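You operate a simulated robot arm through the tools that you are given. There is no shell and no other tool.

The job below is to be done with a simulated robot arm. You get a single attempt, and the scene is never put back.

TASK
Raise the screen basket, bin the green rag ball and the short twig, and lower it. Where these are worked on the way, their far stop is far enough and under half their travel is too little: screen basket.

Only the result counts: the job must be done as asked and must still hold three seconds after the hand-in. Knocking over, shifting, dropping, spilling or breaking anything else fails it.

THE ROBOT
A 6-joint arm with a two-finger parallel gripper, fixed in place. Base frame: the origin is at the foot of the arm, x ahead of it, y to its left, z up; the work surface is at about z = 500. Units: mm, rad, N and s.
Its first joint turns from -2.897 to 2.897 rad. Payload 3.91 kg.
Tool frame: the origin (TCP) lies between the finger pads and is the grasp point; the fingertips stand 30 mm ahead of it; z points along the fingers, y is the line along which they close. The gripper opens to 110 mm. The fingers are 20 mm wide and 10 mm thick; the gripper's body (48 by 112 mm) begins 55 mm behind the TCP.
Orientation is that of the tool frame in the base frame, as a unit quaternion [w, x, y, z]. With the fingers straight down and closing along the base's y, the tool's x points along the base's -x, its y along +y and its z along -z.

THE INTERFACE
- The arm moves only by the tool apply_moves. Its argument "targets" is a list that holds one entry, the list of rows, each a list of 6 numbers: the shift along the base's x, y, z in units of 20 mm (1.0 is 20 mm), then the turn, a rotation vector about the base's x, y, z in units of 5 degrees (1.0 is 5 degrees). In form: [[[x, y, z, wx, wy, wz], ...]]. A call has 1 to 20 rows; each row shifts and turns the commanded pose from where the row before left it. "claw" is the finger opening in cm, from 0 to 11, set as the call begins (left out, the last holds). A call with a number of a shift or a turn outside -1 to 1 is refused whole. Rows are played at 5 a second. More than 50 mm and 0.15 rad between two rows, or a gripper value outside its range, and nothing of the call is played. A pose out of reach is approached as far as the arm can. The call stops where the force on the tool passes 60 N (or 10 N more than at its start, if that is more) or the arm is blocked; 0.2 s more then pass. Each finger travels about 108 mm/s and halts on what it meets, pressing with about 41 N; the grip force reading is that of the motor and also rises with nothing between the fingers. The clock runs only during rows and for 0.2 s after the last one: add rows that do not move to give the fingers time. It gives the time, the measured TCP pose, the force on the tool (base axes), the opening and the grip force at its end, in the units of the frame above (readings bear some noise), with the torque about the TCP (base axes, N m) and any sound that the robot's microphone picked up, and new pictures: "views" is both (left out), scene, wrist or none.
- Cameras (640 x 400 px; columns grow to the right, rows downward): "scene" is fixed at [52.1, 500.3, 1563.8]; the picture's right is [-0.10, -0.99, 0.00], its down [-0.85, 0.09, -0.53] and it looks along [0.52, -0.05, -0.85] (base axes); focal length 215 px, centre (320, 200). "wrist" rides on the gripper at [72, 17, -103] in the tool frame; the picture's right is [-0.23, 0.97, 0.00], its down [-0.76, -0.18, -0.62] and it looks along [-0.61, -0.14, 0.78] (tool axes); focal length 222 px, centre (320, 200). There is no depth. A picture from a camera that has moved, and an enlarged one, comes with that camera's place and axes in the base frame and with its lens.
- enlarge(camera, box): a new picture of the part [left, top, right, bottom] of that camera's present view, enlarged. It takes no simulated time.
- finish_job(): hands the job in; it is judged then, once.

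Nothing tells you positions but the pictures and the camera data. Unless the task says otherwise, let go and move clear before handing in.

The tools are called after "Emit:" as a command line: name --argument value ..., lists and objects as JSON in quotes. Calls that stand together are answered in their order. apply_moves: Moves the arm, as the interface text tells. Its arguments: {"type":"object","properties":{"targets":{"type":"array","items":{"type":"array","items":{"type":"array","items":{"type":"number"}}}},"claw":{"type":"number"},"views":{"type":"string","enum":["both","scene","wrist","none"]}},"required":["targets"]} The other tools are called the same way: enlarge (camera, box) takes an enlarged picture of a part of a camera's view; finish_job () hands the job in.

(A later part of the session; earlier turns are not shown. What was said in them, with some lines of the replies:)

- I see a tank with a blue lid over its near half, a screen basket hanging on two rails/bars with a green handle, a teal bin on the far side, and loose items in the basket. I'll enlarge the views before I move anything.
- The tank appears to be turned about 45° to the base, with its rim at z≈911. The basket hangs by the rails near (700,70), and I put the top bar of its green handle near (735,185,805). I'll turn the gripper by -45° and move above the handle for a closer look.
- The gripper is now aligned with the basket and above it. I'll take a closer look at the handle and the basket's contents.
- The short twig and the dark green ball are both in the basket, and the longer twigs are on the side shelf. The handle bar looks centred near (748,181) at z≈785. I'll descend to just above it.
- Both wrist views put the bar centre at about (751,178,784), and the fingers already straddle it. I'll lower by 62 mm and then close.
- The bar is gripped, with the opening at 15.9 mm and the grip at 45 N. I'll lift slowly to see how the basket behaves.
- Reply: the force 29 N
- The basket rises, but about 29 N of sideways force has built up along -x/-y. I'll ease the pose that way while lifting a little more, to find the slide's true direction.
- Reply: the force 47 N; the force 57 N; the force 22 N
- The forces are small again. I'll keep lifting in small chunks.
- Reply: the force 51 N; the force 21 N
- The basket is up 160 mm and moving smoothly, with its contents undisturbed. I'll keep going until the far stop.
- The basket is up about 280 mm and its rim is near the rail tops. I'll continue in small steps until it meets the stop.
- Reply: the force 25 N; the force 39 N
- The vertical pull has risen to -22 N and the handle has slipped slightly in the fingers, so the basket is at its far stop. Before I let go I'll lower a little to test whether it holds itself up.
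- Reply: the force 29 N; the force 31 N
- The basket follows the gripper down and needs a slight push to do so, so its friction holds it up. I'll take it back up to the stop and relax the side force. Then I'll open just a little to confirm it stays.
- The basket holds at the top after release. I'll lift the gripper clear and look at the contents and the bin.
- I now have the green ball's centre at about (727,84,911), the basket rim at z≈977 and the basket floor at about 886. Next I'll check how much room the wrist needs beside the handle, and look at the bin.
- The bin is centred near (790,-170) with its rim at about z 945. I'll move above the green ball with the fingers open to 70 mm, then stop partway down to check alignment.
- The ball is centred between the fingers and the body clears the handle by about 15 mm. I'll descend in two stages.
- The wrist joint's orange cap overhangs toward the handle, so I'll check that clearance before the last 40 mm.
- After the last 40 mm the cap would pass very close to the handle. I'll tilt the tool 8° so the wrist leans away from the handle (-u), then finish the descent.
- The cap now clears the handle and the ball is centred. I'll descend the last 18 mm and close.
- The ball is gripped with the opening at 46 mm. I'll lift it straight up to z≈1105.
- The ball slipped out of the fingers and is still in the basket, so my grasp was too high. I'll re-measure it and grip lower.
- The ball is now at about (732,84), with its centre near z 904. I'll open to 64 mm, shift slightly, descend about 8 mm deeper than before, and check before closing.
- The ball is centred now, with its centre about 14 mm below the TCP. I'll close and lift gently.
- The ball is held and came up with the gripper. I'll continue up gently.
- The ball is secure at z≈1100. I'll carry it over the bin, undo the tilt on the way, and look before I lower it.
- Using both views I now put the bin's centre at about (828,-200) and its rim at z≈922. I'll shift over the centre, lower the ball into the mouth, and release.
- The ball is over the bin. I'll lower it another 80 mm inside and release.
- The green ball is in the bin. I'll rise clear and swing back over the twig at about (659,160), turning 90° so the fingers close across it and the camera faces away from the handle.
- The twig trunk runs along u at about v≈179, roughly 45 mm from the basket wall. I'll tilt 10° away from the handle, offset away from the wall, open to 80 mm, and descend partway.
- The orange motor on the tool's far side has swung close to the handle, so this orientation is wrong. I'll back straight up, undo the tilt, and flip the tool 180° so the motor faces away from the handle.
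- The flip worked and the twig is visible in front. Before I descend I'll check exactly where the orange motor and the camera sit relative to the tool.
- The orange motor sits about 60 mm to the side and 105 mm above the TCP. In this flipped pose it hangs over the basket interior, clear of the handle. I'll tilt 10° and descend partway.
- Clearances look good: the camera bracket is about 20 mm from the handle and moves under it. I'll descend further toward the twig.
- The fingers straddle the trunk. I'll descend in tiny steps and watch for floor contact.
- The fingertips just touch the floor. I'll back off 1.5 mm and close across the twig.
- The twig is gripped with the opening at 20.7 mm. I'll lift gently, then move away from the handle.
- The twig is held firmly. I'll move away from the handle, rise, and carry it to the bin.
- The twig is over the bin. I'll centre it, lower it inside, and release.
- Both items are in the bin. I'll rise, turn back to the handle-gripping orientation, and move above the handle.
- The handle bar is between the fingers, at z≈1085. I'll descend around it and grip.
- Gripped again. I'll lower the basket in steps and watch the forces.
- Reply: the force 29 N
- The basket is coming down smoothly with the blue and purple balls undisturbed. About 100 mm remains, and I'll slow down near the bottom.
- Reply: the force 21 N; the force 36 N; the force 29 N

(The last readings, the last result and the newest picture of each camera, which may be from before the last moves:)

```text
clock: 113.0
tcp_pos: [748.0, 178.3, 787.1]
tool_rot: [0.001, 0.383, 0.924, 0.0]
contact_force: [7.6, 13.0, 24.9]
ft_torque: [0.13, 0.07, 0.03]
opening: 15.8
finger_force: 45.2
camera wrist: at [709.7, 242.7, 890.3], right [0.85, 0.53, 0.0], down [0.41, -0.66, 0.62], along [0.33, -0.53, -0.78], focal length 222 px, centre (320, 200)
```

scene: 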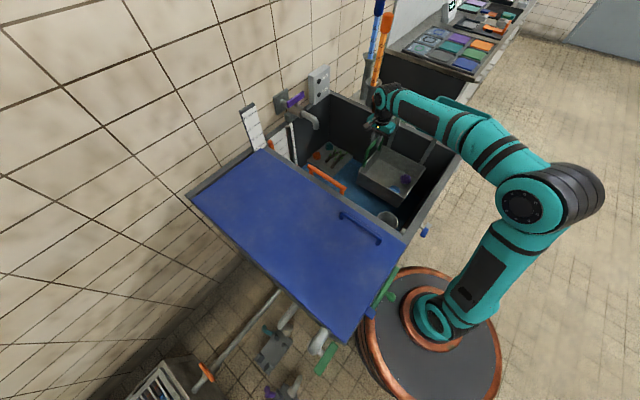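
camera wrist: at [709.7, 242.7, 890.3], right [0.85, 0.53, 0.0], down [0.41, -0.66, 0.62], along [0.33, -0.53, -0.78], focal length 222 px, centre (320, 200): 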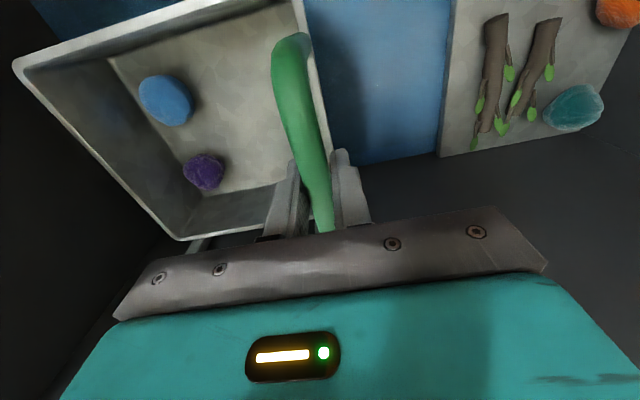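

The basket is back at its bottom stop: the vertical force has plateaued at about 25 N, and the view matches the start. I'll release and rise clear.

Emit:
apply_moves --targets '[[[0, 0, 0, 0, 0, 0], [0, 0, 0, 0, 0, 0], [0, 0, 0, 0, 0, 0], [0, 0, 0, 0, 0, 0]]]' --claw 7

Emit:
apply_moves --targets '[[[0, 0, 0.5, 0, 0, 0], [0, 0, 0.8, 0, 0, 0], [0, 0, 1, 0, 0, 0], [0, 0, 1, 0, 0, 0], [0, 0, 1, 0, 0, 0], [0, 0, 1, 0, 0, 0], [0, 0, 1, 0, 0, 0], [0, 0, 1, 0, 0, 0], [0, 0, 1, 0, 0, 0], [0, 0, 1, 0, 0, 0], [0, 0, 1, 0, 0, 0], [0, 0, 1, 0, 0, 0], [0, 0, 1, 0, 0, 0], [0, 0, 1, 0, 0, 0], [0, 0, 1, 0, 0, 0], [0, 0, 1, 0, 0, 0], [0, 0, 1, 0, 0, 0], [0, 0, 1, 0, 0, 0], [0, 0, 1, 0, 0, 0]]]'

Emit:
enlarge --camera "scene" --box '[300, 70, 500, 240]'

Emit:
enlarge --camera "wrist" --box '[150, 0, 450, 200]'

```text
clock: 114.0
tcp_pos: [749.7, 178.7, 785.5]
tool_rot: [0.0, 0.383, 0.924, 0.0]
contact_force: [0.9, 0.6, -0.4]
ft_torque: [-0.03, 0.01, 0.01]
opening: 70.2
finger_force: 0.1
camera wrist: at [710.3, 242.4, 890.0], right [0.85, 0.53, 0.0], down [0.41, -0.66, 0.62], along [0.33, -0.53, -0.78], focal length 222 px, centre (320, 200)
```

scene: 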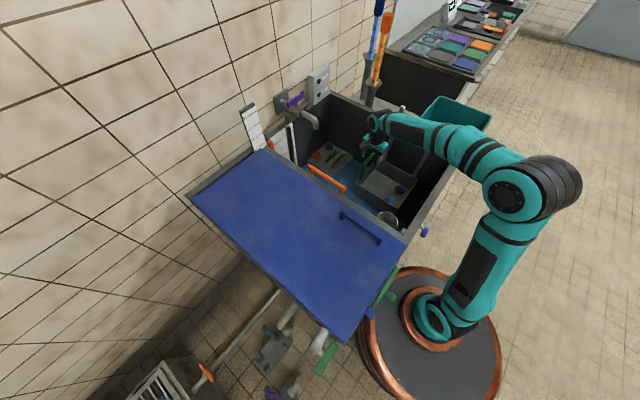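
wrist: 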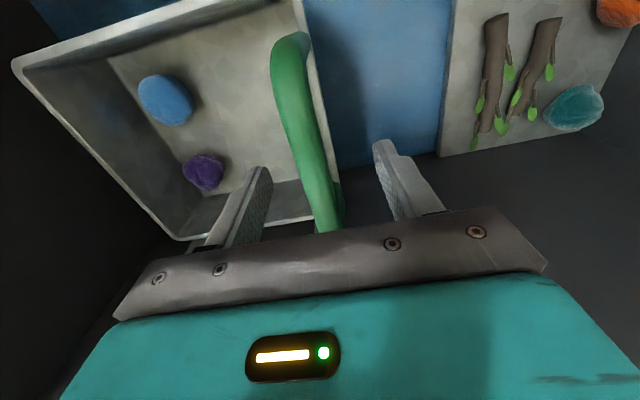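

```text
clock: 118.0
tcp_pos: [749.4, 180.3, 1149.6]
tool_rot: [0.001, 0.383, 0.924, -0.001]
contact_force: [-0.1, 0.0, -0.1]
ft_torque: [-0.02, 0.06, -0.02]
opening: 70.2
finger_force: 0.0
camera wrist: at [710.3, 244.3, 1254.5], right [0.85, 0.53, 0.0], down [0.41, -0.66, 0.62], along [0.33, -0.53, -0.78], focal length 222 px, centre (320, 200)
```

scene: 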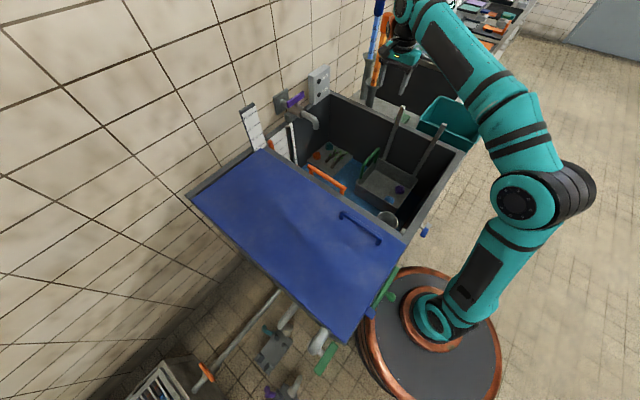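
wrist: 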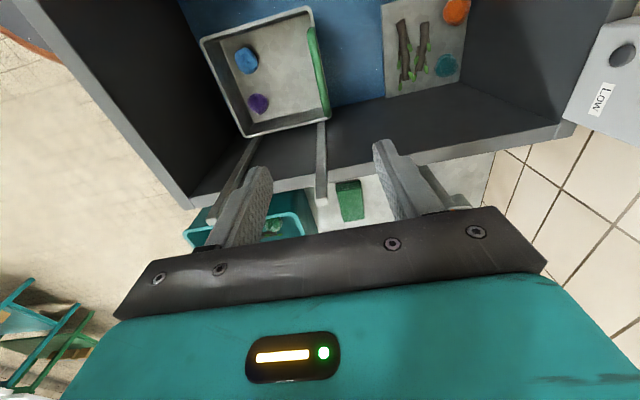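

```text
2.35 times, centred on (400, 155) of scene
camera zoom: at [52.1, 500.3, 1563.8], right [-0.1, -0.99, 0.0], down [-0.85, 0.09, -0.53], along [0.52, -0.05, -0.85], focal length 506 px, centre (132, 306)
```

zoom: 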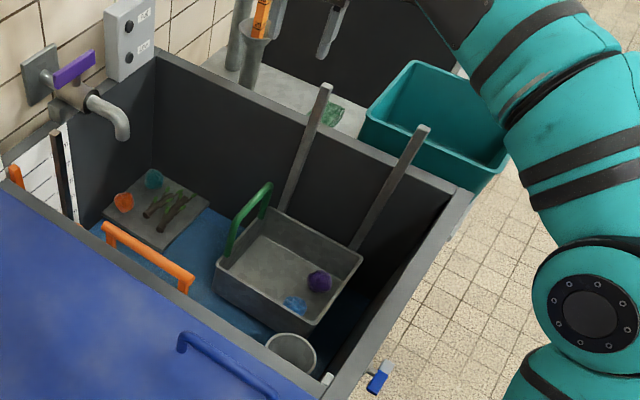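

```text
2.00 times, centred on (300, 100) of wrist
camera zoom: at [710.3, 244.3, 1254.5], right [0.85, 0.53, 0.0], down [0.41, -0.66, 0.62], along [0.33, -0.53, -0.78], focal length 444 px, centre (360, 400)
```

zoom: 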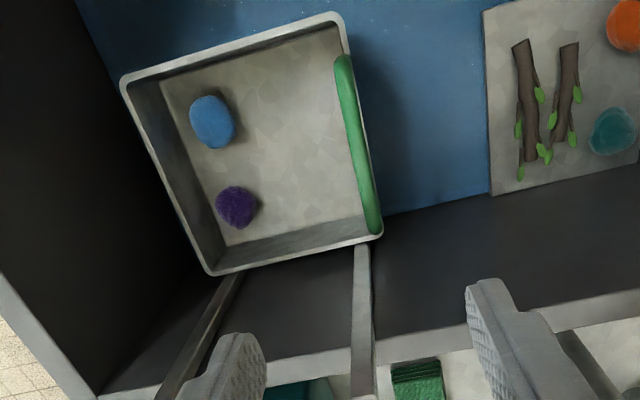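

The basket is down at its starting height with only the blue and purple balls in it. The green ball and the short twig are in the bin, nothing else has moved, and the gripper is open and clear. I'm handing in the job.

Emit:
finish_job

```text
The job is handed in.
```

The job is handed in: the screen basket was raised to its far stop, the green rag ball and the short twig went into the teal bin, and the basket is back down. The hand-in did not return a verdict, so this rests on the last pictures and readings.

- **Basket:** I raised it about 300 mm to the stop, where it held by its own friction. It was pushed down about 2 mm when the fingertips touched its floor. It is now on its bottom stop, and the view matches the start.
- **Ball and twig:** Pictures after each release show both items lying inside the bin. The ball slipped out of the fingers on the first try and stayed in the basket. The second grip held.
- **Everything else:** The blue and purple balls are still in the basket, and I saw nothing else knocked over or shifted. The gripper is open and well clear.
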